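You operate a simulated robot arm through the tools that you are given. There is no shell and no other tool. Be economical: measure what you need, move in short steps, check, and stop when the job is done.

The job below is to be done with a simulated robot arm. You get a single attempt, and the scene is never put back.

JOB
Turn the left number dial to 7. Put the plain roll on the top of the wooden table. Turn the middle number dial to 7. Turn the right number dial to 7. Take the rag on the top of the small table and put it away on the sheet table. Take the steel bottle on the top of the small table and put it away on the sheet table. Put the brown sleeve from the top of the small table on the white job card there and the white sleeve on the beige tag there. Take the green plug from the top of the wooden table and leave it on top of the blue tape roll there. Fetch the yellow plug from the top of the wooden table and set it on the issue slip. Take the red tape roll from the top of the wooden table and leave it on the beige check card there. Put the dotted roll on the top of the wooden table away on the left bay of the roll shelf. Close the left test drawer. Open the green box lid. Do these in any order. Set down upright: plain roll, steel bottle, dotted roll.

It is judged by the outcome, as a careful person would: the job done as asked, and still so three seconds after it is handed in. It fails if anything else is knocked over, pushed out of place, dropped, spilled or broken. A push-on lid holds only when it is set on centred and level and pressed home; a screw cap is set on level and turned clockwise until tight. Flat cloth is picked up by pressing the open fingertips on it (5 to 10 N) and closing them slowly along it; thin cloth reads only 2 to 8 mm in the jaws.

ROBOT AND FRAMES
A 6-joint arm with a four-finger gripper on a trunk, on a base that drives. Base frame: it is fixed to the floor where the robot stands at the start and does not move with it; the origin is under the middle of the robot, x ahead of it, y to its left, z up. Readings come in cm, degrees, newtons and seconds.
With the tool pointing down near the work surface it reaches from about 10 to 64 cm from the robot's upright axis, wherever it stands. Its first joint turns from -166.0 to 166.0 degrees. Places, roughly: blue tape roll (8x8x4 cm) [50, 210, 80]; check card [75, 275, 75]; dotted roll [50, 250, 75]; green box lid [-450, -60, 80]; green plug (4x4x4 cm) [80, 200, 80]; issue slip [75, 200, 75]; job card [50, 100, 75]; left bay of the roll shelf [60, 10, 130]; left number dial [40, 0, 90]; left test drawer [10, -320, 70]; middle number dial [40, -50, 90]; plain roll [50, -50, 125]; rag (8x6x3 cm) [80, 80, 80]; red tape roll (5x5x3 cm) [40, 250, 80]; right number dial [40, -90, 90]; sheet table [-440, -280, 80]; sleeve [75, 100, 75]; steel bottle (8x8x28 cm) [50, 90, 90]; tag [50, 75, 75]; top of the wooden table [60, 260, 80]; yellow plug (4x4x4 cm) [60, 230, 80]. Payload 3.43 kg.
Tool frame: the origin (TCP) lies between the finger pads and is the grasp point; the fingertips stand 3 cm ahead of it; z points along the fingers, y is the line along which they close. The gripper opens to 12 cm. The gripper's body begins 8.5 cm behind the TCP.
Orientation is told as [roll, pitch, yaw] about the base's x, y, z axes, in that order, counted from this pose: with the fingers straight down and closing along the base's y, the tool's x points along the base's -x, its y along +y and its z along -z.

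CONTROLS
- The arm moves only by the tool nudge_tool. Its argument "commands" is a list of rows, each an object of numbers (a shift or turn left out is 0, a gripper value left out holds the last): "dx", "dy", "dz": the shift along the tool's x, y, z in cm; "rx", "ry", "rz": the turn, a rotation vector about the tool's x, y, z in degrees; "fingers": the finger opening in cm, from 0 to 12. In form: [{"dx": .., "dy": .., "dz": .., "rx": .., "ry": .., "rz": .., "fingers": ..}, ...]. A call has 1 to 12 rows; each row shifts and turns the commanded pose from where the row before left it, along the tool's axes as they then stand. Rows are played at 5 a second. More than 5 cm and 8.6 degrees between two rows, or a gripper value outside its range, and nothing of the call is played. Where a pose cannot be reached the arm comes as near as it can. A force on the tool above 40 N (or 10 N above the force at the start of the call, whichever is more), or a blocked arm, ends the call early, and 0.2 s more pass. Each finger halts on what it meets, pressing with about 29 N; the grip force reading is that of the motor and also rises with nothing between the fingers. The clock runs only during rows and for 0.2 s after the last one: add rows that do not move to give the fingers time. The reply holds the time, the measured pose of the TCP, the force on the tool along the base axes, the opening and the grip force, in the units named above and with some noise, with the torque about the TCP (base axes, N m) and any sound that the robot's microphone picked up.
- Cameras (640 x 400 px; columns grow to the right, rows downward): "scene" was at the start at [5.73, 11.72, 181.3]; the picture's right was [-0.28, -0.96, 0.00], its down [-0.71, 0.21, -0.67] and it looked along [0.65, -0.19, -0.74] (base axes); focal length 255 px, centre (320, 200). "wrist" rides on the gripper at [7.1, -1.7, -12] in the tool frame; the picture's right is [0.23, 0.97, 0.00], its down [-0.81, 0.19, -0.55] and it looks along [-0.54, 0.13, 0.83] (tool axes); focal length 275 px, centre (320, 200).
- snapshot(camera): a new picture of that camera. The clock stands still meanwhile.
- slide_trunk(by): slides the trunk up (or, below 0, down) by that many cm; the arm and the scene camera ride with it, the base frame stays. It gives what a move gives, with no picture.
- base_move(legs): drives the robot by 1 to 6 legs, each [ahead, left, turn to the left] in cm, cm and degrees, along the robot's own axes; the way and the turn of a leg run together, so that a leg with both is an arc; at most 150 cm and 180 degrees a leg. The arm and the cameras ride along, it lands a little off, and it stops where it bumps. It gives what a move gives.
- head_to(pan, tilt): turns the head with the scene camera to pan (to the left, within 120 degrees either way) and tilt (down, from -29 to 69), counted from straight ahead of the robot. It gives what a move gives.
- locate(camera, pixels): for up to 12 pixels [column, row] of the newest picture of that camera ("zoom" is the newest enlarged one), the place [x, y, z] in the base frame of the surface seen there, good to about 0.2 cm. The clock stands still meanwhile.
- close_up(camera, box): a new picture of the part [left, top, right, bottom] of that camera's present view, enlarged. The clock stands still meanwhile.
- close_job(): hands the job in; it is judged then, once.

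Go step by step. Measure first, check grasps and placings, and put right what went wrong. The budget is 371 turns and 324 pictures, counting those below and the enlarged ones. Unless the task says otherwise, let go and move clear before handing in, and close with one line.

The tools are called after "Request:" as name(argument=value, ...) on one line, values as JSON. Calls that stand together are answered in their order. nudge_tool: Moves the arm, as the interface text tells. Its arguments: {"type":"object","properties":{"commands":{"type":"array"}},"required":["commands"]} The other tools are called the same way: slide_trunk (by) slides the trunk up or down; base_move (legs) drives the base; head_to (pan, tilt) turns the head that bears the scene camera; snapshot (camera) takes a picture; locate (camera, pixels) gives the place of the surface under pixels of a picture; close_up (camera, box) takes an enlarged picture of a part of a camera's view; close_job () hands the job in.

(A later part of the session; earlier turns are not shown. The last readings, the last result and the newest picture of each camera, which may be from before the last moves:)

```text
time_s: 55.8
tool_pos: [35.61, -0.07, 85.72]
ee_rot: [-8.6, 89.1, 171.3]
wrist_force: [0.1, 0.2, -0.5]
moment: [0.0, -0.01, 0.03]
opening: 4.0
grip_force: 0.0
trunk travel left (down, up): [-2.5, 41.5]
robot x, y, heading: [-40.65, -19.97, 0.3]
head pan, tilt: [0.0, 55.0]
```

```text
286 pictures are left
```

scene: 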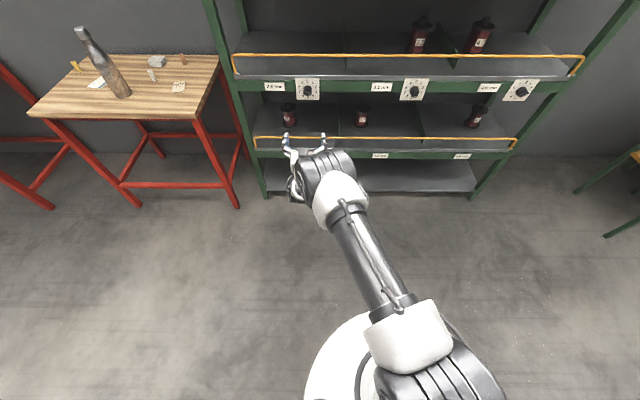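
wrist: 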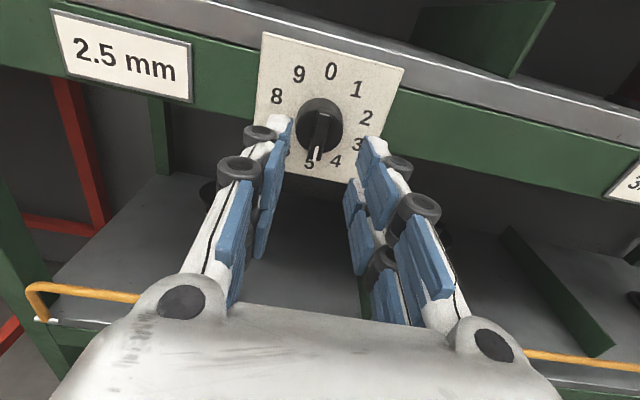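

Aligned with the bar. Advance, close, and turn 72° clockwise.

Request:
nudge_tool(commands=[{"dz": 2.2}, {"dz": 2.1}, {"fingers": 2}, {"fingers": 0}, {}, {}])

Request:
nudge_tool(commands=[{"rz": 6}, {"rz": 6}, {"rz": 6}, {"rz": 6}, {"rz": 6}, {"rz": 6}, {"rz": 6}, {"rz": 6}, {"rz": 6}, {"rz": 6}, {"rz": 6}, {"rz": 6}])

Request:
snapshot(camera="wrist")

```text
time_s: 57.2
tool_pos: [39.85, 0.06, 85.71]
ee_rot: [-8.8, 89.0, 171.3]
wrist_force: [4.0, 5.1, 0.0]
moment: [0.01, 0.2, 0.14]
opening: 1.0
grip_force: 40.3
trunk travel left (down, up): [-2.5, 41.5]
robot x, y, heading: [-40.56, -20.11, 0.4]
head pan, tilt: [0.0, 55.0]
```

```text
time_s: 59.8
tool_pos: [39.82, 0.1, 85.85]
ee_rot: [-89.1, 17.9, 90.3]
wrist_force: [4.4, 17.5, 6.5]
moment: [-0.04, 0.09, 1.35]
opening: 0.96
grip_force: 43.4
trunk travel left (down, up): [-2.5, 41.5]
robot x, y, heading: [-40.75, -19.59, 0.4]
head pan, tilt: [0.0, 55.0]
```

```text
285 pictures are left
```

wrist: 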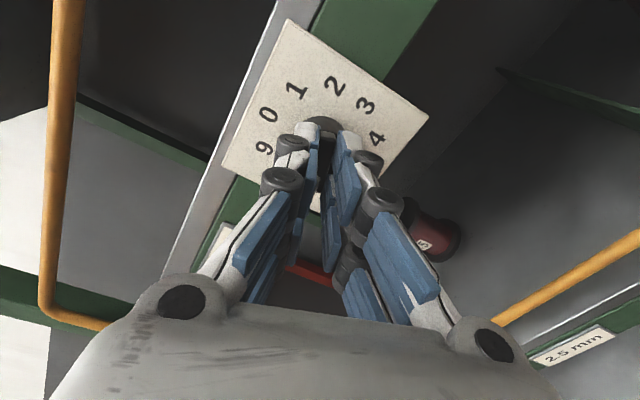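

Turned. Release, retreat and read.

Request:
nudge_tool(commands=[{"fingers": 2}, {"fingers": 4}, {}, {"dz": -3}, {"dz": -3}, {"dz": -4}, {}])

Request:
close_up(camera="wrist", box=[240, 40, 400, 140])

Request:
snapshot(camera="scene")

```text
time_s: 61.4
tool_pos: [29.8, -0.1, 85.84]
ee_rot: [-89.1, 17.7, 90.1]
wrist_force: [-1.2, 0.0, -0.2]
moment: [0.0, -0.02, 0.04]
opening: 4.02
grip_force: 0.1
trunk travel left (down, up): [-2.5, 41.5]
robot x, y, heading: [-40.69, -19.89, 0.4]
head pan, tilt: [0.0, 55.0]
```

```text
4.00 times, centred on (320, 90) of wrist
```

zoom: 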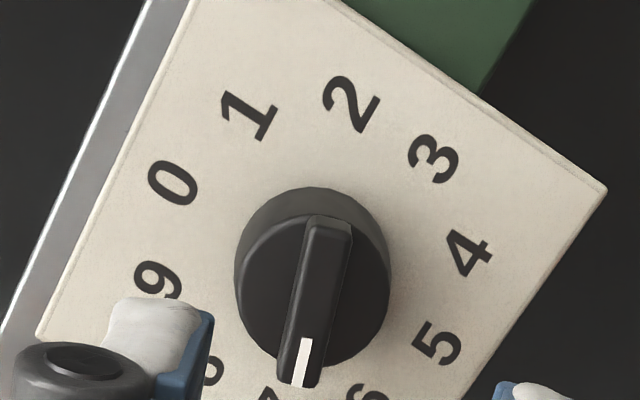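

```text
283 pictures are left
```

scene: 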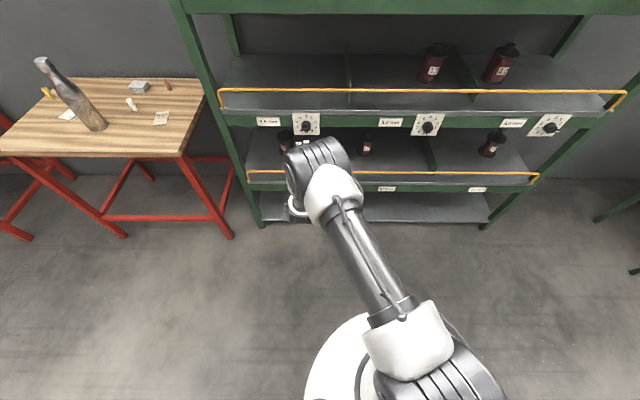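

Left dial reads 7. Drive right 47 cm for the middle dial and roll back to −180°.

Request:
base_move(legs=[[0, -47, 0]])

Request:
nudge_tool(commands=[{"rz": -8}, {"rz": -8}, {"rz": -8}, {"rz": -8}, {"rz": -8}, {"rz": -8}, {"rz": -8}, {"rz": -8}, {"rz": -8}, {}])

Request:
snapshot(camera="wrist")

```text
time_s: 64.2
tool_pos: [30.2, -47.0, 85.95]
ee_rot: [-89.1, 17.8, 90.3]
wrist_force: [0.4, -0.1, -0.3]
moment: [0.03, 0.03, 0.03]
opening: 4.0
grip_force: 0.1
trunk travel left (down, up): [-2.5, 41.5]
robot x, y, heading: [-40.49, -66.98, 0.6]
head pan, tilt: [0.0, 55.0]
```

```text
time_s: 66.5
tool_pos: [30.19, -46.75, 85.89]
ee_rot: [-4.0, 89.1, 176.2]
wrist_force: [-0.7, -0.6, 0.1]
moment: [0.05, 0.0, -0.02]
opening: 4.01
grip_force: 0.1
trunk travel left (down, up): [-2.5, 41.5]
robot x, y, heading: [-39.93, -66.98, 0.6]
head pan, tilt: [0.0, 55.0]
```

```text
282 pictures are left
```

wrist: 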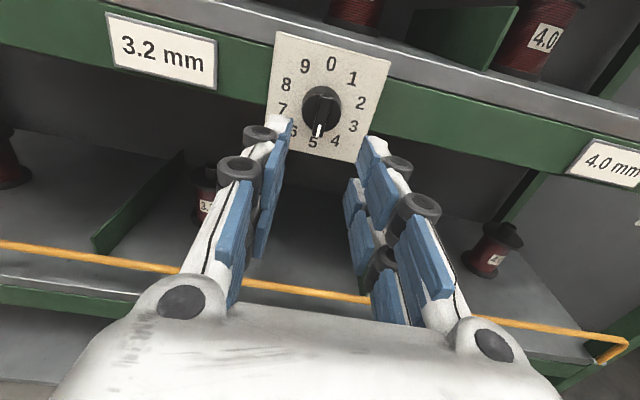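

Middle dial reads 5, aligned. Advance 9.7, grip and turn 72°.

Request:
nudge_tool(commands=[{"dy": 0.25, "dz": 3}, {"dz": 3}, {"dz": 2}, {"dz": 1.7}, {}, {"fingers": 2}, {"fingers": 0}, {}, {}])

Request:
nudge_tool(commands=[{"rz": 6}, {"rz": 6}, {"rz": 6}, {"rz": 6}, {"rz": 6}, {"rz": 6}, {"rz": 6}, {"rz": 6}, {"rz": 6}, {"rz": 6}, {"rz": 6}, {"rz": 6}])

Request:
nudge_tool(commands=[{"fingers": 2}, {"fingers": 4}, {}, {"dz": -3}, {"dz": -3}, {"dz": -4}, {}])

Request:
close_up(camera="wrist", box=[240, 40, 400, 140])

```text
time_s: 68.5
tool_pos: [39.91, -46.96, 85.87]
ee_rot: [-8.6, 89.1, 171.5]
wrist_force: [1.4, 5.7, 0.0]
moment: [-0.02, 0.11, 0.11]
opening: 1.01
grip_force: 40.5
trunk travel left (down, up): [-2.5, 41.5]
robot x, y, heading: [-40.11, -66.82, 0.5]
head pan, tilt: [0.0, 55.0]
```

```text
time_s: 71.0
tool_pos: [39.89, -46.92, 85.9]
ee_rot: [-89.2, 17.9, 90.4]
wrist_force: [-1.9, 17.1, 4.1]
moment: [-0.01, 0.15, 1.35]
opening: 1.01
grip_force: 43.3
trunk travel left (down, up): [-2.5, 41.5]
robot x, y, heading: [-40.57, -66.77, 0.7]
head pan, tilt: [0.0, 55.0]
```

```text
time_s: 72.7
tool_pos: [29.84, -47.17, 85.95]
ee_rot: [-89.1, 17.8, 90.3]
wrist_force: [-0.3, -0.2, 0.4]
moment: [0.02, -0.02, 0.0]
opening: 4.0
grip_force: 0.1
trunk travel left (down, up): [-2.5, 41.5]
robot x, y, heading: [-39.91, -66.6, 0.7]
head pan, tilt: [0.0, 55.0]
```

```text
4.00 times, centred on (320, 90) of wrist
```

zoom: 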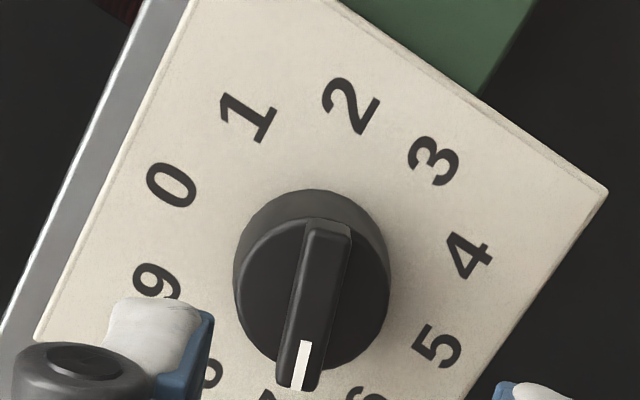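

Middle reads 7. For the right dial (2), current roll −108° already matches its bar; drive right 47 cm and check.

Request:
base_move(legs=[[0, -47, -0.5]])

Request:
snapshot(camera="wrist")

```text
time_s: 75.4
tool_pos: [30.43, -94.47, 86.01]
ee_rot: [-89.2, 17.8, 89.7]
wrist_force: [-0.8, 0.8, -0.6]
moment: [-0.02, 0.0, 0.02]
opening: 3.99
grip_force: 0.0
trunk travel left (down, up): [-2.5, 41.5]
robot x, y, heading: [-39.95, -114.04, 0.2]
head pan, tilt: [0.0, 55.0]
```

```text
280 pictures are left
```

wrist: 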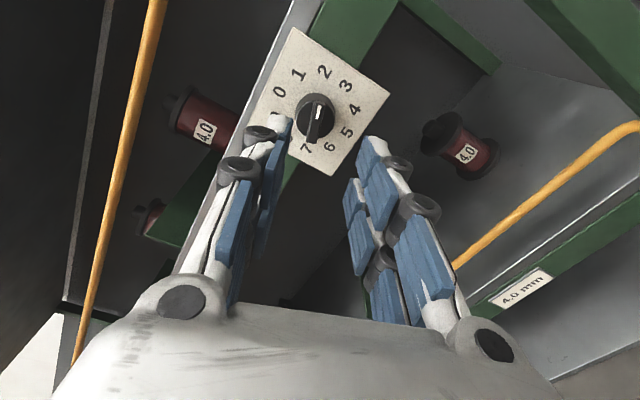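

Right dial reads 2, bar aligned with the fingers. Shift −0.49 along tool x, advance 9.5, grip, turn +108°.

Request:
nudge_tool(commands=[{"dx": -0.49, "dz": 3}, {"dz": 3}, {"dz": 2}, {"dz": 1.5}, {}, {"fingers": 2}, {"fingers": 0}, {}, {}])

Request:
nudge_tool(commands=[{"rz": 6}, {"rz": 6}, {"rz": 6}, {"rz": 6}, {"rz": 6}, {"rz": 6}, {"rz": 6}, {"rz": 6}, {"rz": 6}, {"rz": 6}, {"rz": 6}, {"rz": 6}])

Request:
nudge_tool(commands=[{"rz": 6}, {"rz": 6}, {"rz": 6}, {"rz": 6}, {"rz": 6}, {"rz": 5}])

Request:
nudge_tool(commands=[{"fingers": 2}, {"fingers": 4}, {}, {"dz": -3}, {"dz": -3}, {"dz": -3}, {}])

Request:
snapshot(camera="wrist")

```text
time_s: 77.4
tool_pos: [40.0, -93.9, 85.92]
ee_rot: [-89.3, 17.7, 89.7]
wrist_force: [8.8, 4.7, 10.7]
moment: [0.01, -0.26, 0.13]
opening: 0.98
grip_force: 40.5
trunk travel left (down, up): [-2.5, 41.5]
robot x, y, heading: [-39.94, -113.24, 0.0]
head pan, tilt: [0.0, 55.0]
```

```text
time_s: 80.0
tool_pos: [40.0, -93.93, 85.93]
ee_rot: [-89.2, -54.3, 88.7]
wrist_force: [10.1, 9.1, 16.6]
moment: [-0.02, -0.72, 0.47]
opening: 0.97
grip_force: 43.4
trunk travel left (down, up): [-2.5, 41.5]
robot x, y, heading: [-40.15, -113.7, -0.1]
head pan, tilt: [0.0, 55.0]
```

```text
time_s: 81.4
tool_pos: [39.92, -94.04, 85.88]
ee_rot: [-50.5, -89.1, 50.0]
wrist_force: [9.4, 9.4, 18.2]
moment: [0.03, 0.21, 0.25]
opening: 1.0
grip_force: 43.2
trunk travel left (down, up): [-2.5, 41.5]
robot x, y, heading: [-40.1, -113.43, -0.1]
head pan, tilt: [0.0, 55.0]
```

```text
time_s: 83.0
tool_pos: [30.92, -93.81, 85.7]
ee_rot: [-44.2, -88.8, 43.5]
wrist_force: [-0.2, -0.5, 0.3]
moment: [-0.01, 0.02, -0.01]
opening: 4.01
grip_force: 0.1
trunk travel left (down, up): [-2.5, 41.5]
robot x, y, heading: [-40.05, -113.8, -0.0]
head pan, tilt: [0.0, 55.0]
```

```text
279 pictures are left
```

wrist: 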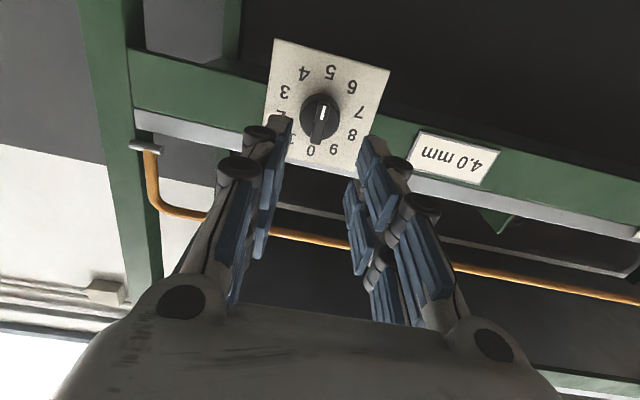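

Now at 5. Roll −180°, regrip, turn +72°.

Request:
nudge_tool(commands=[{"rz": -8}, {"rz": -8}, {"rz": -8}, {"rz": -8}, {"rz": -8}, {"rz": -8}, {"rz": -8}, {"rz": -8}, {"rz": -8}, {"rz": -8}, {"rz": -8}, {"rz": -8}])

Request:
nudge_tool(commands=[{"rz": -8}, {"rz": -8}, {"rz": -8}, {"rz": -8}, {"rz": -8}, {"rz": -8}, {"rz": -8}, {"rz": -8}, {"rz": -8}, {"rz": -8}, {"rz": -3.2}, {}])

Request:
snapshot(camera="wrist")

```text
time_s: 85.6
tool_pos: [30.95, -93.99, 85.68]
ee_rot: [-89.0, 7.0, 89.6]
wrist_force: [-0.4, 0.4, 0.3]
moment: [0.0, 0.0, -0.01]
opening: 4.01
grip_force: 0.0
trunk travel left (down, up): [-2.5, 41.5]
robot x, y, heading: [-40.1, -113.82, -0.0]
head pan, tilt: [0.0, 55.0]
```

```text
time_s: 88.2
tool_pos: [30.92, -94.13, 85.75]
ee_rot: [6.8, 89.2, -173.6]
wrist_force: [0.7, -0.4, 0.4]
moment: [0.03, 0.02, 0.02]
opening: 4.0
grip_force: 0.0
trunk travel left (down, up): [-2.5, 41.5]
robot x, y, heading: [-40.09, -113.37, -0.0]
head pan, tilt: [0.0, 55.0]
```

```text
278 pictures are left
```

wrist: 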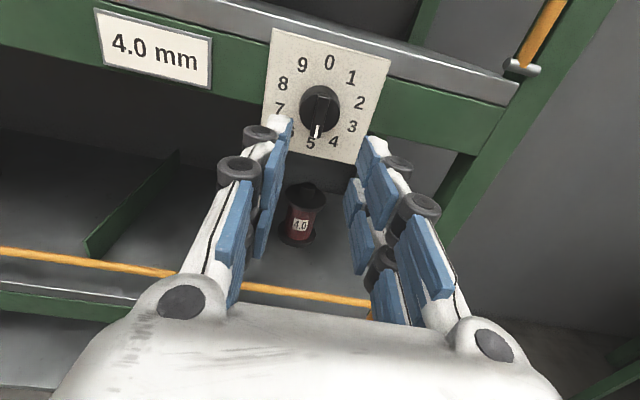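

Request:
nudge_tool(commands=[{"dx": 0.1, "dz": 3}, {"dz": 3}, {"dz": 2}, {"dz": 1}, {}, {"fingers": 2}, {"fingers": 0}, {}, {}])

Request:
nudge_tool(commands=[{"rz": 6}, {"rz": 6}, {"rz": 6}, {"rz": 6}, {"rz": 6}, {"rz": 6}, {"rz": 6}, {"rz": 6}, {"rz": 6}, {"rz": 6}, {"rz": 6}, {"rz": 6}])

Request:
nudge_tool(commands=[{"fingers": 2}, {"fingers": 4}, {}, {"dz": -3}, {"dz": -3}, {"dz": -4}, {}])

Request:
close_up(camera="wrist", box=[240, 40, 400, 140])

Request:
snapshot(camera="scene")

```text
time_s: 90.2
tool_pos: [39.91, -93.93, 85.68]
ee_rot: [4.5, 89.1, -175.9]
wrist_force: [2.1, 4.9, 0.1]
moment: [-0.01, 0.18, 0.11]
opening: 1.02
grip_force: 39.5
trunk travel left (down, up): [-2.5, 41.5]
robot x, y, heading: [-39.71, -113.77, 0.1]
head pan, tilt: [0.0, 55.0]
```

```text
time_s: 92.8
tool_pos: [39.82, -93.76, 85.73]
ee_rot: [-89.2, 18.1, 89.9]
wrist_force: [10.1, 19.5, 9.2]
moment: [-0.01, 0.06, 1.4]
opening: 0.98
grip_force: 43.6
trunk travel left (down, up): [-2.5, 41.5]
robot x, y, heading: [-39.82, -113.68, -0.1]
head pan, tilt: [0.0, 55.0]
```

```text
time_s: 94.4
tool_pos: [29.76, -94.02, 85.77]
ee_rot: [-89.1, 18.1, 89.7]
wrist_force: [-0.5, 0.2, -0.1]
moment: [0.01, -0.03, -0.02]
opening: 4.02
grip_force: 0.0
trunk travel left (down, up): [-2.5, 41.5]
robot x, y, heading: [-40.17, -113.36, 0.2]
head pan, tilt: [0.0, 55.0]
```

```text
4.00 times, centred on (320, 90) of wrist
```

zoom: 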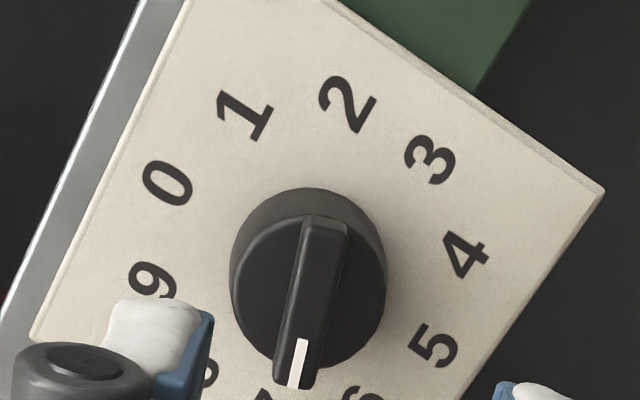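

```text
276 pictures are left
```

scene: 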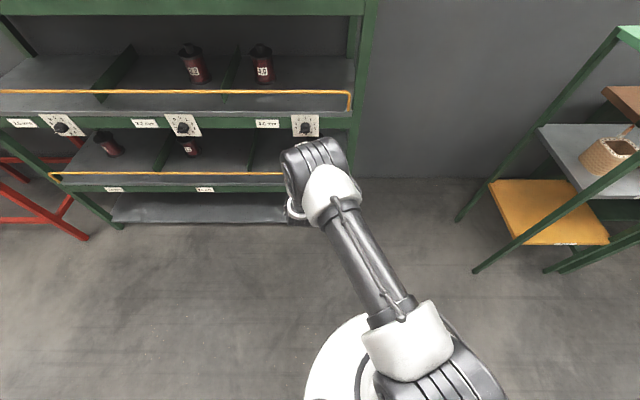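

All three dials read 7. Now raise the trunk, drive left 50 cm and roll the tool to −180° for the plain roll.

Request:
slide_trunk(by=40)

Request:
base_move(legs=[[-15, 50, 0]])

Request:
nudge_tool(commands=[{"rz": -8, "fingers": 12}, {"rz": -8}, {"rz": -8}, {"rz": -8}, {"rz": -8}, {"rz": -8}, {"rz": -8}, {"rz": -8}, {"rz": -8}, {}])

Request:
snapshot(camera="scene")

Request:
snapshot(camera="wrist")

```text
time_s: 98.3
tool_pos: [29.85, -94.03, 125.79]
ee_rot: [-89.1, 18.0, 89.8]
wrist_force: [0.7, 0.1, 0.9]
moment: [0.02, -0.02, 0.02]
opening: 3.98
grip_force: 0.1
trunk travel left (down, up): [-42.5, 1.5]
robot x, y, heading: [-40.32, -113.56, 0.0]
head pan, tilt: [0.0, 55.0]
```

```text
time_s: 101.3
tool_pos: [14.75, -44.25, 125.81]
ee_rot: [-89.1, 18.0, 89.7]
wrist_force: [0.5, -0.1, 0.3]
moment: [-0.04, 0.0, 0.01]
opening: 4.03
grip_force: 0.1
trunk travel left (down, up): [-42.5, 1.5]
robot x, y, heading: [-55.1, -63.77, 0.1]
head pan, tilt: [0.0, 55.0]
```

```text
time_s: 103.5
tool_pos: [14.88, -44.2, 125.87]
ee_rot: [9.8, 89.0, -170.6]
wrist_force: [0.6, 0.6, 0.0]
moment: [-0.03, 0.04, -0.02]
opening: 12.0
grip_force: 0.0
trunk travel left (down, up): [-42.5, 1.5]
robot x, y, heading: [-55.16, -63.84, -0.0]
head pan, tilt: [0.0, 55.0]
```

```text
275 pictures are left
```

scene: 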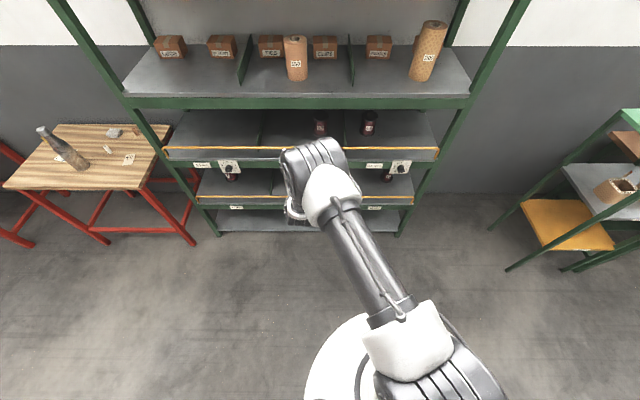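

```text
274 pictures are left
```

wrist: 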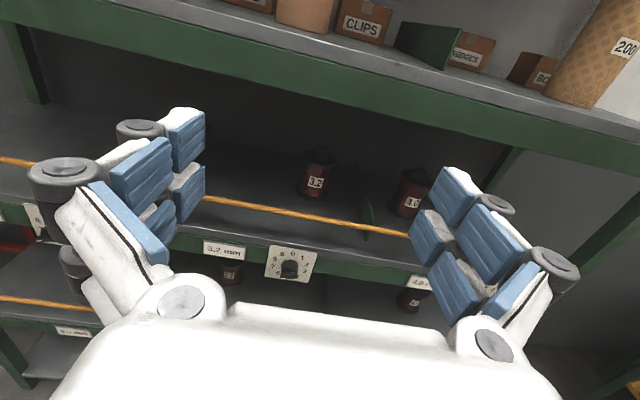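

Two rolls on the shelf: middle "150" (296,58) and a patterned "200" on the right. Zoom and measure the middle one.

Request:
close_up(camera="scene", box=[256, 25, 336, 100])

Request:
locate(camera="scene", pixels=[[285, 55], [306, 55], [296, 75], [296, 45], [296, 39], [296, 80], [289, 78], [303, 78], [185, 80], [200, 70]])

```text
5.33 times, centred on (296, 62) of scene
```

zoom: 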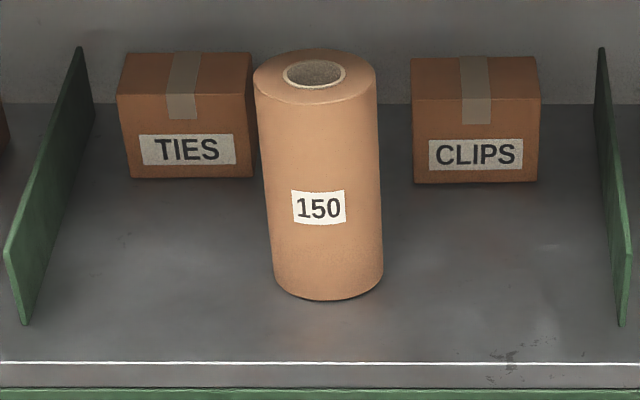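

```text
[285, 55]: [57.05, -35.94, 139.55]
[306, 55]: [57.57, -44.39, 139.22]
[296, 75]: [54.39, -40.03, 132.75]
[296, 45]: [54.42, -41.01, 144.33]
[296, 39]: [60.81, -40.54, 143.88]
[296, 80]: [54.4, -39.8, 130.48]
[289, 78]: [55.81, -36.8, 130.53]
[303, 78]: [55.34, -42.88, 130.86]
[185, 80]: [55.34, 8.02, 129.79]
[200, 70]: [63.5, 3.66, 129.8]
```

It's plain: centre ≈ (58.7, −40.2), Ø≈8.6, z 130–144.5. I raise the tool to z 138, align y, then drive in.

Request:
nudge_tool(commands=[{"dx": 4, "dy": -1.4}, {"dx": 4, "dy": -1.3}, {"dx": 3.6, "dy": -1.3}, {}])

Request:
base_move(legs=[[30, 0, 0]])

Request:
snapshot(camera="wrist")

Request:
snapshot(camera="scene")

```text
time_s: 104.5
tool_pos: [15.07, -40.24, 137.45]
ee_rot: [3.2, 89.0, -177.4]
wrist_force: [0.2, -0.3, 0.2]
moment: [-0.02, -0.01, -0.02]
opening: 12.01
grip_force: 0.0
trunk travel left (down, up): [-42.5, 1.5]
robot x, y, heading: [-55.59, -63.74, 0.3]
head pan, tilt: [0.0, 55.0]
```

```text
time_s: 106.5
tool_pos: [44.75, -40.31, 137.46]
ee_rot: [2.7, 89.1, -177.9]
wrist_force: [1.6, -0.4, -0.8]
moment: [0.03, 0.01, 0.06]
opening: 12.0
grip_force: 0.0
trunk travel left (down, up): [-42.5, 1.5]
robot x, y, heading: [-25.22, -63.95, 0.0]
head pan, tilt: [0.0, 55.0]
```

```text
272 pictures are left
```

wrist: 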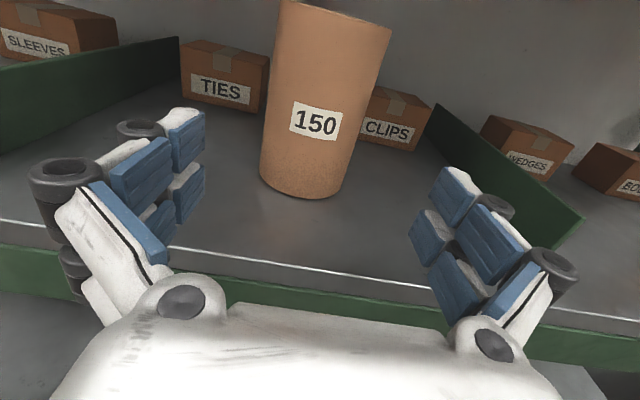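

```text
271 pictures are left
```

scene: 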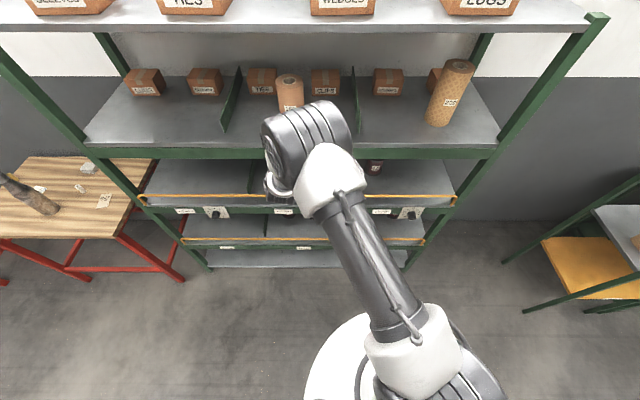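

Centred. Drive 6 and reach 8 cm in, then grip.

Request:
base_move(legs=[[6, 0, 0]])

Request:
nudge_tool(commands=[{"dz": 2}, {"dz": 2}, {"dz": 2}, {"dz": 2}, {}])

Request:
snapshot(camera="wrist")

```text
time_s: 107.5
tool_pos: [50.62, -40.33, 137.26]
ee_rot: [2.7, 89.1, -177.8]
wrist_force: [0.3, 0.3, -0.9]
moment: [-0.02, 0.0, 0.0]
opening: 11.99
grip_force: 0.1
trunk travel left (down, up): [-42.5, 1.5]
robot x, y, heading: [-19.89, -63.69, 0.2]
head pan, tilt: [0.0, 55.0]
```

```text
time_s: 108.7
tool_pos: [58.42, -40.42, 137.46]
ee_rot: [3.9, 89.3, -176.7]
wrist_force: [-0.1, -0.5, -0.8]
moment: [-0.04, 0.0, 0.0]
opening: 11.99
grip_force: 0.1
trunk travel left (down, up): [-42.5, 1.5]
robot x, y, heading: [-19.31, -64.12, -0.3]
head pan, tilt: [0.0, 55.0]
```

```text
270 pictures are left
```

wrist: 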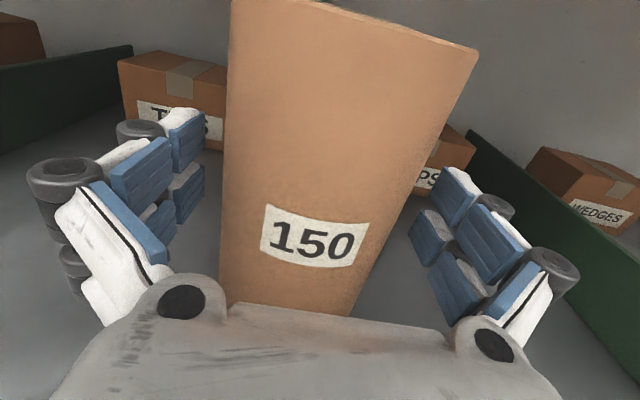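

Roll is between the fingers; close and lift 3 cm.

Request:
nudge_tool(commands=[{"fingers": 10}, {"fingers": 9}, {"fingers": 8}, {"fingers": 7.5}, {}, {}])

Request:
nudge_tool(commands=[{"dx": 1}, {"dx": 1}, {"dx": 1}, {}])

Request:
snapshot(camera="wrist")

```text
time_s: 110.1
tool_pos: [58.42, -40.29, 137.42]
ee_rot: [2.7, 89.2, -177.7]
wrist_force: [-1.4, 2.2, 0.7]
moment: [0.36, -0.01, 0.08]
opening: 8.87
grip_force: 28.9
trunk travel left (down, up): [-42.5, 1.5]
robot x, y, heading: [-19.57, -63.96, 0.1]
head pan, tilt: [0.0, 55.0]
```

```text
time_s: 111.1
tool_pos: [58.6, -40.29, 140.26]
ee_rot: [4.6, 89.0, -175.8]
wrist_force: [-0.7, 0.0, -6.0]
moment: [0.01, 0.0, 0.0]
opening: 8.87
grip_force: 29.0
trunk travel left (down, up): [-42.5, 1.5]
robot x, y, heading: [-19.4, -63.84, -0.0]
head pan, tilt: [0.0, 55.0]
```

```text
269 pictures are left
```

wrist: 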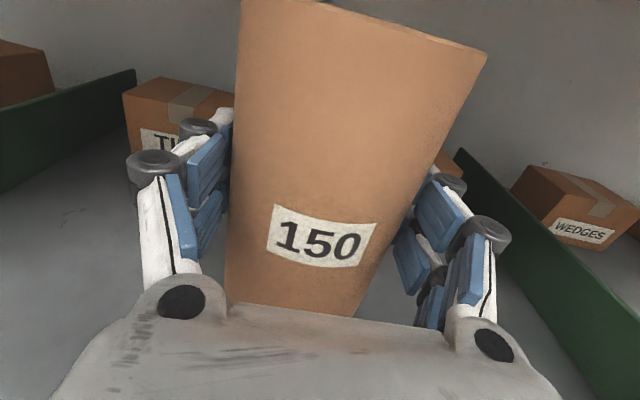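

Held (6 N). Back out 25 cm and drive left along to the wooden table.

Request:
base_move(legs=[[-28, 0, 0], [0, 140, 0], [0, 100, 0]])

Request:
head_to(pan=0, tilt=45)

Request:
snapshot(camera="scene")

```text
time_s: 124.4
tool_pos: [30.24, 200.4, 140.28]
ee_rot: [3.9, 89.1, -176.6]
wrist_force: [0.4, -0.9, -6.4]
moment: [0.01, 0.07, -0.02]
opening: 8.88
grip_force: 28.7
trunk travel left (down, up): [-42.5, 1.5]
robot x, y, heading: [-47.67, 176.61, 0.0]
head pan, tilt: [0.0, 55.0]
```

```text
time_s: 125.2
tool_pos: [30.25, 200.18, 140.26]
ee_rot: [4.1, 89.0, -176.4]
wrist_force: [0.2, -1.3, -7.1]
moment: [0.0, 0.05, -0.01]
opening: 8.89
grip_force: 28.8
trunk travel left (down, up): [-42.5, 1.5]
robot x, y, heading: [-47.61, 176.76, -0.1]
head pan, tilt: [0.0, 45.0]
```

```text
268 pictures are left
```

scene: 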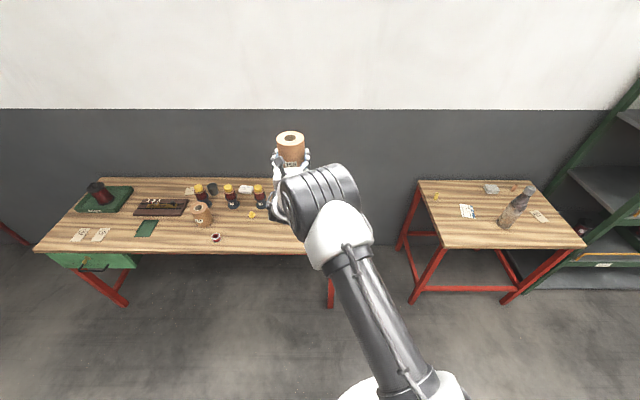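

The wooden table is on view. Zoom on its parts.

Request:
close_up(camera="scene", box=[30, 165, 190, 265])

Request:
close_up(camera="scene", box=[160, 165, 320, 265])

Request:
close_up(camera="scene", box=[420, 165, 580, 265])

```text
4.00 times, centred on (110, 215) of scene
```

zoom: 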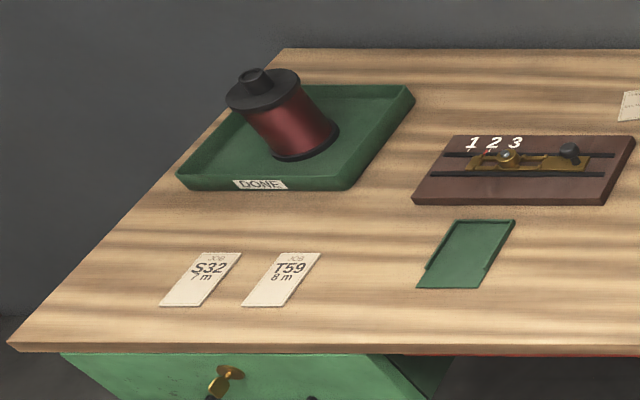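

```text
4.00 times, centred on (240, 215) of scene
```

zoom: 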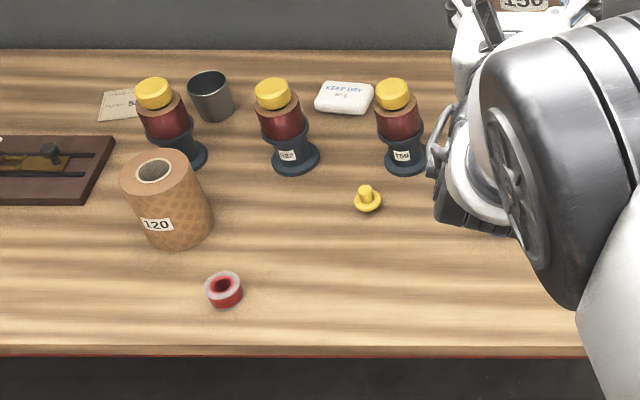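

```text
4.00 times, centred on (500, 215) of scene
```

zoom: 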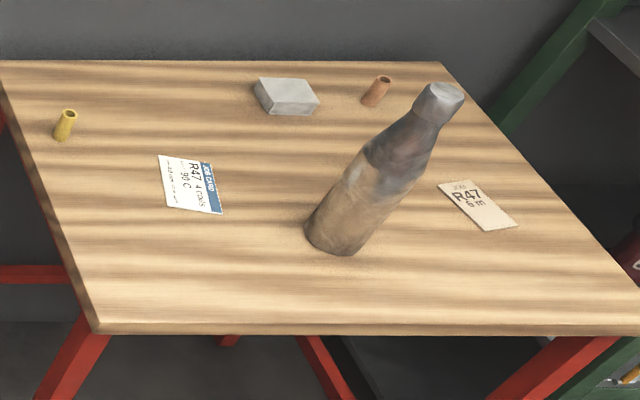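

Locating table objects for a free placing spot.

Request:
locate(camera="scene", pixels=[[201, 225], [216, 240], [255, 225], [147, 228], [190, 190], [252, 213], [204, 200], [233, 203], [260, 203], [245, 189], [100, 250], [290, 250]])

Request:
locate(camera="scene", pixels=[[240, 235], [260, 240], [200, 205], [201, 222], [193, 211], [212, 211], [100, 180], [300, 182]])

```text
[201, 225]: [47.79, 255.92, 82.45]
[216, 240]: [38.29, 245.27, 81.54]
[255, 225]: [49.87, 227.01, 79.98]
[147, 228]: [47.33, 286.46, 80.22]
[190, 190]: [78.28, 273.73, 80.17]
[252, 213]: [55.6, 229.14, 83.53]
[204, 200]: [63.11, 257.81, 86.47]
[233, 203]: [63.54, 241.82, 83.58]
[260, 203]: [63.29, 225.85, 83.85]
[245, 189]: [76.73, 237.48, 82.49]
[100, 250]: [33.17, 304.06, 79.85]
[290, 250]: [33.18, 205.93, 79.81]
```

```text
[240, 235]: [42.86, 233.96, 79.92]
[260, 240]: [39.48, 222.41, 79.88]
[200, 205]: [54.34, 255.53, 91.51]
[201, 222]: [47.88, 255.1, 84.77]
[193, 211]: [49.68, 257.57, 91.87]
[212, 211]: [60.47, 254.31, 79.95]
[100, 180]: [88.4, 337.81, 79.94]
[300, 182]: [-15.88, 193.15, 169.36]
```

Table top z≈79.9; a free spot for the plain roll is (42, 231). Drive left 30.7 and lower the trunk 38 (roll bottom stays ~z 95).

Request:
base_move(legs=[[0, 30.7, 0]])

Request:
slide_trunk(by=-38)

Request:
snapshot(camera="scene")

Request:
snapshot(camera="wrist")

```text
time_s: 127.2
tool_pos: [30.46, 230.81, 140.27]
ee_rot: [4.1, 89.1, -176.5]
wrist_force: [-1.0, 0.3, -5.5]
moment: [-0.02, 0.01, 0.02]
opening: 8.86
grip_force: 29.4
trunk travel left (down, up): [-42.5, 1.5]
robot x, y, heading: [-47.38, 207.59, 0.3]
head pan, tilt: [0.0, 45.0]
```

```text
time_s: 130.9
tool_pos: [30.36, 230.66, 102.27]
ee_rot: [3.3, 89.1, -177.0]
wrist_force: [0.0, -0.3, -5.5]
moment: [0.02, 0.05, 0.0]
opening: 8.9
grip_force: 28.9
trunk travel left (down, up): [-4.5, 39.5]
robot x, y, heading: [-47.84, 207.37, -0.0]
head pan, tilt: [0.0, 45.0]
```

```text
264 pictures are left
```

scene: 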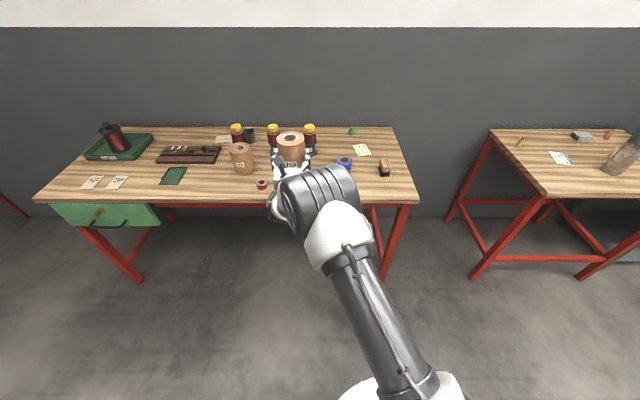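

```text
263 pictures are left
```

wrist: 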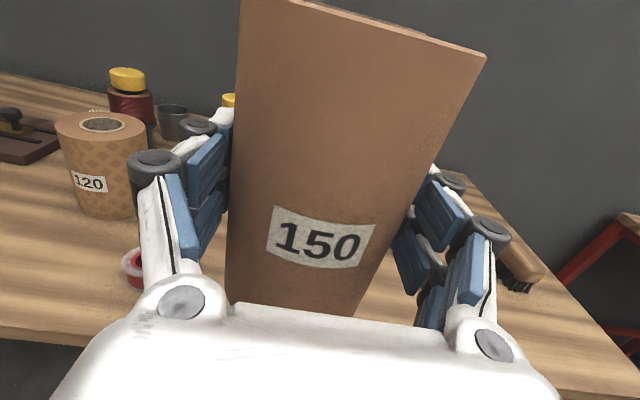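

Drive forward 11.6, then lower by arm to z≈88.

Request:
base_move(legs=[[11.6, 0.3, 0]])

Request:
nudge_tool(commands=[{"dx": -3}, {"dx": -3}, {"dx": -3}, {"dx": -3}, {}])

Request:
nudge_tool(commands=[{"dx": -0.8}, {"dx": -0.6}, {"dx": -0.4}, {"dx": -0.3}, {"dx": -0.3}, {"dx": -0.2}])

```text
time_s: 132.1
tool_pos: [41.76, 230.92, 102.22]
ee_rot: [4.0, 89.0, -176.6]
wrist_force: [0.7, -0.3, -7.0]
moment: [0.0, 0.01, 0.02]
opening: 8.85
grip_force: 29.2
trunk travel left (down, up): [-4.5, 39.5]
robot x, y, heading: [-36.42, 207.45, -0.3]
head pan, tilt: [0.0, 45.0]
```

```text
time_s: 133.3
tool_pos: [41.52, 230.88, 90.22]
ee_rot: [3.3, 89.0, -177.4]
wrist_force: [-0.6, -0.3, -6.1]
moment: [-0.01, 0.02, -0.01]
opening: 8.86
grip_force: 28.7
trunk travel left (down, up): [-4.5, 39.5]
robot x, y, heading: [-36.5, 207.45, -0.1]
head pan, tilt: [0.0, 45.0]
```

```text
time_s: 134.7
tool_pos: [41.4, 230.98, 87.54]
ee_rot: [4.1, 89.0, -176.6]
wrist_force: [0.2, 0.7, -6.2]
moment: [-0.03, 0.01, 0.01]
opening: 8.88
grip_force: 28.8
trunk travel left (down, up): [-4.5, 39.5]
robot x, y, heading: [-36.59, 207.61, 0.0]
head pan, tilt: [0.0, 45.0]
```

Not touching yet (force still −6). Keep lowering gently.

Request:
nudge_tool(commands=[{"dx": -0.15}, {"dx": -0.15}])

Request:
nudge_tool(commands=[{"dx": -0.15}, {"dx": -0.15}])

```text
time_s: 135.3
tool_pos: [41.45, 230.95, 87.43]
ee_rot: [1.5, 89.0, -179.2]
wrist_force: [-1.0, -1.0, -2.1]
moment: [0.14, -0.01, 0.0]
opening: 8.86
grip_force: 29.3
trunk travel left (down, up): [-4.5, 39.5]
robot x, y, heading: [-36.44, 207.57, -0.3]
head pan, tilt: [0.0, 45.0]
```

```text
time_s: 135.9
tool_pos: [41.38, 231.06, 87.41]
ee_rot: [-3.1, 89.4, 176.4]
wrist_force: [-0.1, -1.1, 11.4]
moment: [-0.18, 0.71, 0.02]
opening: 8.85
grip_force: 29.1
trunk travel left (down, up): [-4.5, 39.5]
robot x, y, heading: [-36.34, 207.48, -0.1]
head pan, tilt: [0.0, 45.0]
```

Contact. Open, and back out.

Request:
nudge_tool(commands=[{"dx": 0.15, "fingers": 9.5}, {"fingers": 10.5}, {"fingers": 12}, {}, {}])

Request:
nudge_tool(commands=[{"dz": -3}, {"dz": -3}, {"dz": -3}, {"dz": -3}, {"dz": -3}, {}])

Request:
snapshot(camera="wrist")

```text
time_s: 137.1
tool_pos: [41.42, 230.94, 87.16]
ee_rot: [3.5, 89.1, -177.2]
wrist_force: [0.4, -0.2, 0.4]
moment: [0.01, -0.03, 0.03]
opening: 12.01
grip_force: 0.0
trunk travel left (down, up): [-4.5, 39.5]
robot x, y, heading: [-36.57, 207.4, -0.1]
head pan, tilt: [0.0, 45.0]
```

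```text
time_s: 138.5
tool_pos: [26.39, 231.12, 87.55]
ee_rot: [2.8, 89.1, -177.8]
wrist_force: [-0.4, 0.5, -0.8]
moment: [0.01, 0.0, 0.0]
opening: 12.0
grip_force: 0.1
trunk travel left (down, up): [-4.5, 39.5]
robot x, y, heading: [-36.5, 207.35, 0.1]
head pan, tilt: [0.0, 45.0]
```

```text
262 pictures are left
```

wrist: 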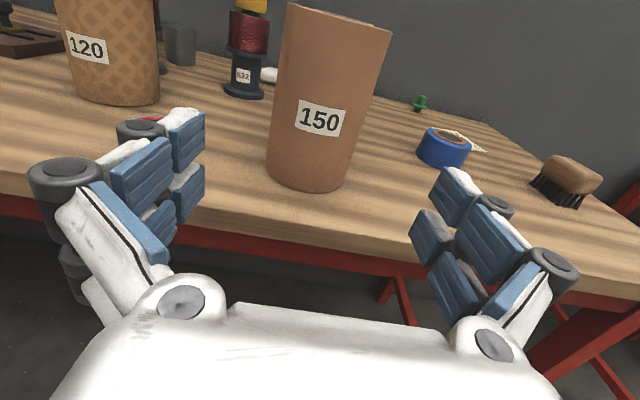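

Plain roll stands upright. Now the dotted roll "120": measure it.

Request:
head_to(pan=20, tilt=45)

Request:
snapshot(camera="scene")

```text
time_s: 139.3
tool_pos: [26.31, 231.15, 87.51]
ee_rot: [3.6, 89.1, -177.1]
wrist_force: [0.3, 0.4, 0.2]
moment: [0.02, -0.02, 0.0]
opening: 11.98
grip_force: 0.1
trunk travel left (down, up): [-4.5, 39.5]
robot x, y, heading: [-36.38, 207.43, -0.1]
head pan, tilt: [20.0, 45.0]
```

```text
261 pictures are left
```

scene: 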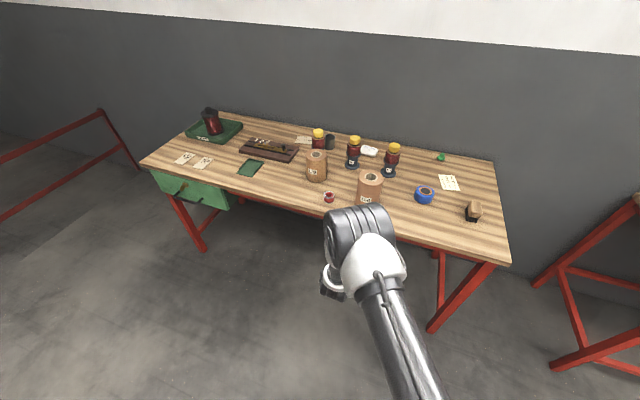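

Request:
close_up(camera="scene", box=[284, 120, 412, 215])

Request:
locate(camera="zoom", pixels=[[115, 225], [215, 225], [163, 250], [163, 200], [165, 160], [165, 300], [115, 285], [210, 290], [223, 385], [380, 285], [480, 285], [430, 260]])

```text
4.21 times, centred on (348, 168) of scene
```

zoom: 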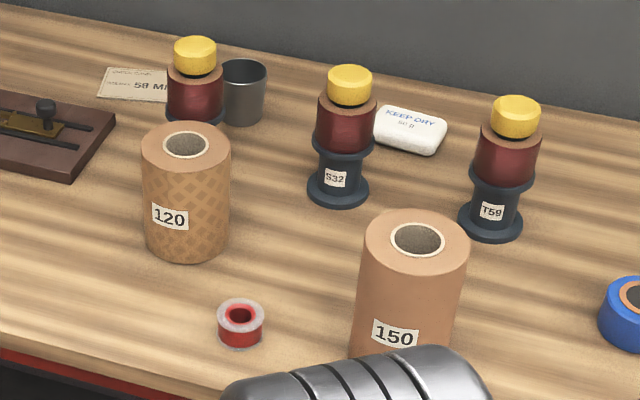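

```text
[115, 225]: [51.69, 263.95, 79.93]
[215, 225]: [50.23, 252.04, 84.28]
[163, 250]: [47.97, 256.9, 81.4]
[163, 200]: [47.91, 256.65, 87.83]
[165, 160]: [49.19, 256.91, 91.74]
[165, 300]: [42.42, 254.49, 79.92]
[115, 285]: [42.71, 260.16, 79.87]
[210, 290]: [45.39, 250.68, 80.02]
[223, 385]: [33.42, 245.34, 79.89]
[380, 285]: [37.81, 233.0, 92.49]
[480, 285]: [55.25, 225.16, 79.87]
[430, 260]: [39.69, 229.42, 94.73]
```

Request:
locate(camera="zoom", pixels=[[147, 205], [226, 205], [187, 230], [187, 170], [148, 150], [226, 155], [187, 125], [163, 146], [210, 146], [241, 340], [241, 318]])

```text
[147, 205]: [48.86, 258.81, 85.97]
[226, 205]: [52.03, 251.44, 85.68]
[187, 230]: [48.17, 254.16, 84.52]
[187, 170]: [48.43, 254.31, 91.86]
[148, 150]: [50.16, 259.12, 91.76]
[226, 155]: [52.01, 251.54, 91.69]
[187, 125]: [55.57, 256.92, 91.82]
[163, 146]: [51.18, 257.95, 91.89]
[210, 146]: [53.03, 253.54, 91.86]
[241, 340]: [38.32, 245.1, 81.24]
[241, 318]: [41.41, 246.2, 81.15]
```

Dotted roll centre ≈ (51.8, 255.6), Ø≈8, top z 91.9. Drive left 24.5 and check.

Request:
base_move(legs=[[0, 24.5, 0], [10, 0, 0]])

Request:
nudge_tool(commands=[{"dx": -0.6}, {}])

Request:
snapshot(camera="wrist")

```text
time_s: 141.9
tool_pos: [36.23, 255.82, 87.48]
ee_rot: [3.6, 89.0, -177.0]
wrist_force: [0.9, 0.0, -0.1]
moment: [-0.02, -0.01, -0.01]
opening: 11.99
grip_force: 0.1
trunk travel left (down, up): [-4.5, 39.5]
robot x, y, heading: [-26.66, 232.15, 0.1]
head pan, tilt: [20.0, 45.0]
```

```text
time_s: 142.5
tool_pos: [36.11, 255.75, 86.95]
ee_rot: [2.7, 89.1, -177.9]
wrist_force: [-0.3, 0.0, 0.4]
moment: [0.0, 0.01, 0.02]
opening: 12.0
grip_force: 0.1
trunk travel left (down, up): [-4.5, 39.5]
robot x, y, heading: [-26.68, 232.29, 0.1]
head pan, tilt: [20.0, 45.0]
```

```text
259 pictures are left
```

wrist: 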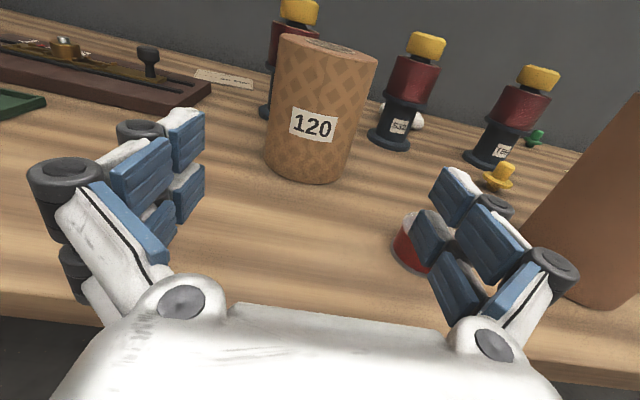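

Aligned; red tape lies below the right finger with ~3 cm clearance. Advance and grip.

Request:
nudge_tool(commands=[{"dz": 3}, {"dz": 3}, {"dz": 3}, {"dz": 3}, {"dz": 3}, {"dz": 0.7}, {}])

Request:
nudge_tool(commands=[{"fingers": 10}, {"fingers": 9}, {"fingers": 8}, {"fingers": 7}, {}, {}])

Request:
snapshot(camera="wrist")

```text
time_s: 144.1
tool_pos: [51.92, 255.5, 86.61]
ee_rot: [4.1, 89.0, -176.4]
wrist_force: [-0.7, 0.1, -0.4]
moment: [-0.01, 0.0, 0.0]
opening: 11.99
grip_force: 0.2
trunk travel left (down, up): [-4.5, 39.5]
robot x, y, heading: [-26.82, 232.33, 0.1]
head pan, tilt: [20.0, 45.0]
```

```text
time_s: 145.5
tool_pos: [51.93, 255.62, 86.68]
ee_rot: [3.6, 89.1, -176.9]
wrist_force: [-0.9, 2.4, 1.0]
moment: [0.15, 0.02, 0.05]
opening: 8.85
grip_force: 28.8
trunk travel left (down, up): [-4.5, 39.5]
robot x, y, heading: [-26.48, 232.08, -0.0]
head pan, tilt: [20.0, 45.0]
```

```text
258 pictures are left
```

wrist: 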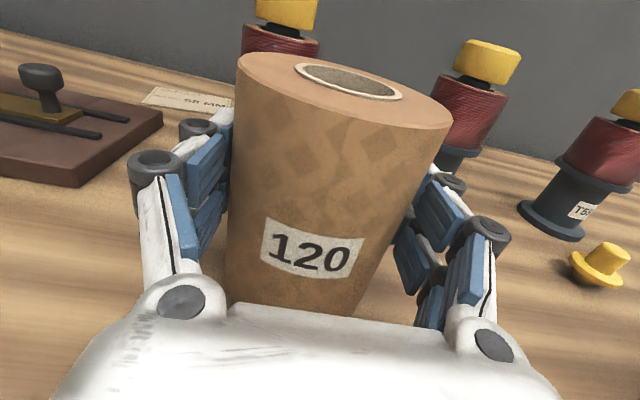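

Held. Lift straight up by trunk, back out 22 cm, drive right ~252 cm to the left bay.

Request:
slide_trunk(by=39)

Request:
base_move(legs=[[-22, 0, 0], [0, -126, 0], [0, -126.5, 0]])

Request:
nudge_tool(commands=[{"dx": 4}, {"dx": 4}, {"dx": 4}, {"dx": 2}, {}])

Request:
head_to(pan=0, tilt=40)

Request:
snapshot(camera="scene")

```text
time_s: 149.2
tool_pos: [51.88, 255.77, 125.52]
ee_rot: [4.2, 88.9, -176.2]
wrist_force: [-0.4, 1.1, -5.5]
moment: [0.01, 0.0, 0.0]
opening: 8.86
grip_force: 29.0
trunk travel left (down, up): [-43.5, 0.5]
robot x, y, heading: [-26.49, 231.97, -0.1]
head pan, tilt: [20.0, 45.0]
```

```text
time_s: 163.0
tool_pos: [30.15, 0.88, 125.61]
ee_rot: [3.8, 88.9, -176.5]
wrist_force: [0.0, 0.5, -5.2]
moment: [-0.03, 0.02, -0.02]
opening: 8.85
grip_force: 29.1
trunk travel left (down, up): [-43.5, 0.5]
robot x, y, heading: [-48.35, -22.98, 0.2]
head pan, tilt: [20.0, 45.0]
```

```text
time_s: 164.2
tool_pos: [30.45, 1.04, 139.52]
ee_rot: [5.6, 88.9, -174.8]
wrist_force: [0.5, -0.1, -5.1]
moment: [-0.03, 0.03, -0.01]
opening: 8.85
grip_force: 28.9
trunk travel left (down, up): [-43.5, 0.5]
robot x, y, heading: [-47.85, -22.98, 0.2]
head pan, tilt: [20.0, 45.0]
```

```text
time_s: 165.0
tool_pos: [30.46, 1.07, 139.66]
ee_rot: [4.6, 89.0, -175.7]
wrist_force: [-0.6, 0.2, -4.6]
moment: [-0.01, 0.03, -0.02]
opening: 8.87
grip_force: 29.3
trunk travel left (down, up): [-43.5, 0.5]
robot x, y, heading: [-48.26, -22.73, 0.1]
head pan, tilt: [0.0, 40.0]
```

```text
257 pictures are left
```

scene: 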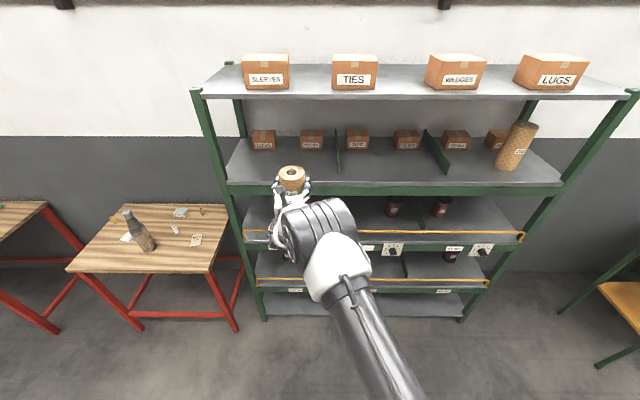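

Request:
locate(camera="scene", pixels=[[240, 180], [337, 178], [337, 145], [264, 150], [312, 150], [300, 92], [300, 160], [232, 175]])

```text
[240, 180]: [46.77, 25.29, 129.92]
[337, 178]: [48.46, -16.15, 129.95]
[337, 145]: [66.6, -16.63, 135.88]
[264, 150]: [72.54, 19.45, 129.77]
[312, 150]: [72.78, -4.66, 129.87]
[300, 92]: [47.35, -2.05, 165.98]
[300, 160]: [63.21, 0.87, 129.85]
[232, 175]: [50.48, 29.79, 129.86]
```

Left bay spans y −16…29, surface z 129.9. Place at (57, 6).

Request:
base_move(legs=[[0, 5, 0], [20, 0, 0]])

Request:
nudge_tool(commands=[{"dz": 2}, {"dz": 2}, {"dz": 2}, {"dz": 1}, {"dx": -1}, {"dx": -0.6}, {}])

```text
time_s: 167.1
tool_pos: [50.46, 6.25, 139.6]
ee_rot: [4.4, 89.0, -176.1]
wrist_force: [0.1, 0.1, -5.0]
moment: [-0.02, 0.0, 0.0]
opening: 8.85
grip_force: 28.9
trunk travel left (down, up): [-43.5, 0.5]
robot x, y, heading: [-28.34, -17.94, 0.3]
head pan, tilt: [0.0, 40.0]
```

```text
time_s: 168.7
tool_pos: [57.46, 6.19, 137.78]
ee_rot: [4.0, 89.0, -176.2]
wrist_force: [0.3, -0.3, -3.7]
moment: [0.01, 0.01, -0.02]
opening: 8.89
grip_force: 28.2
trunk travel left (down, up): [-43.5, 0.5]
robot x, y, heading: [-27.94, -17.72, 0.2]
head pan, tilt: [0.0, 40.0]
```

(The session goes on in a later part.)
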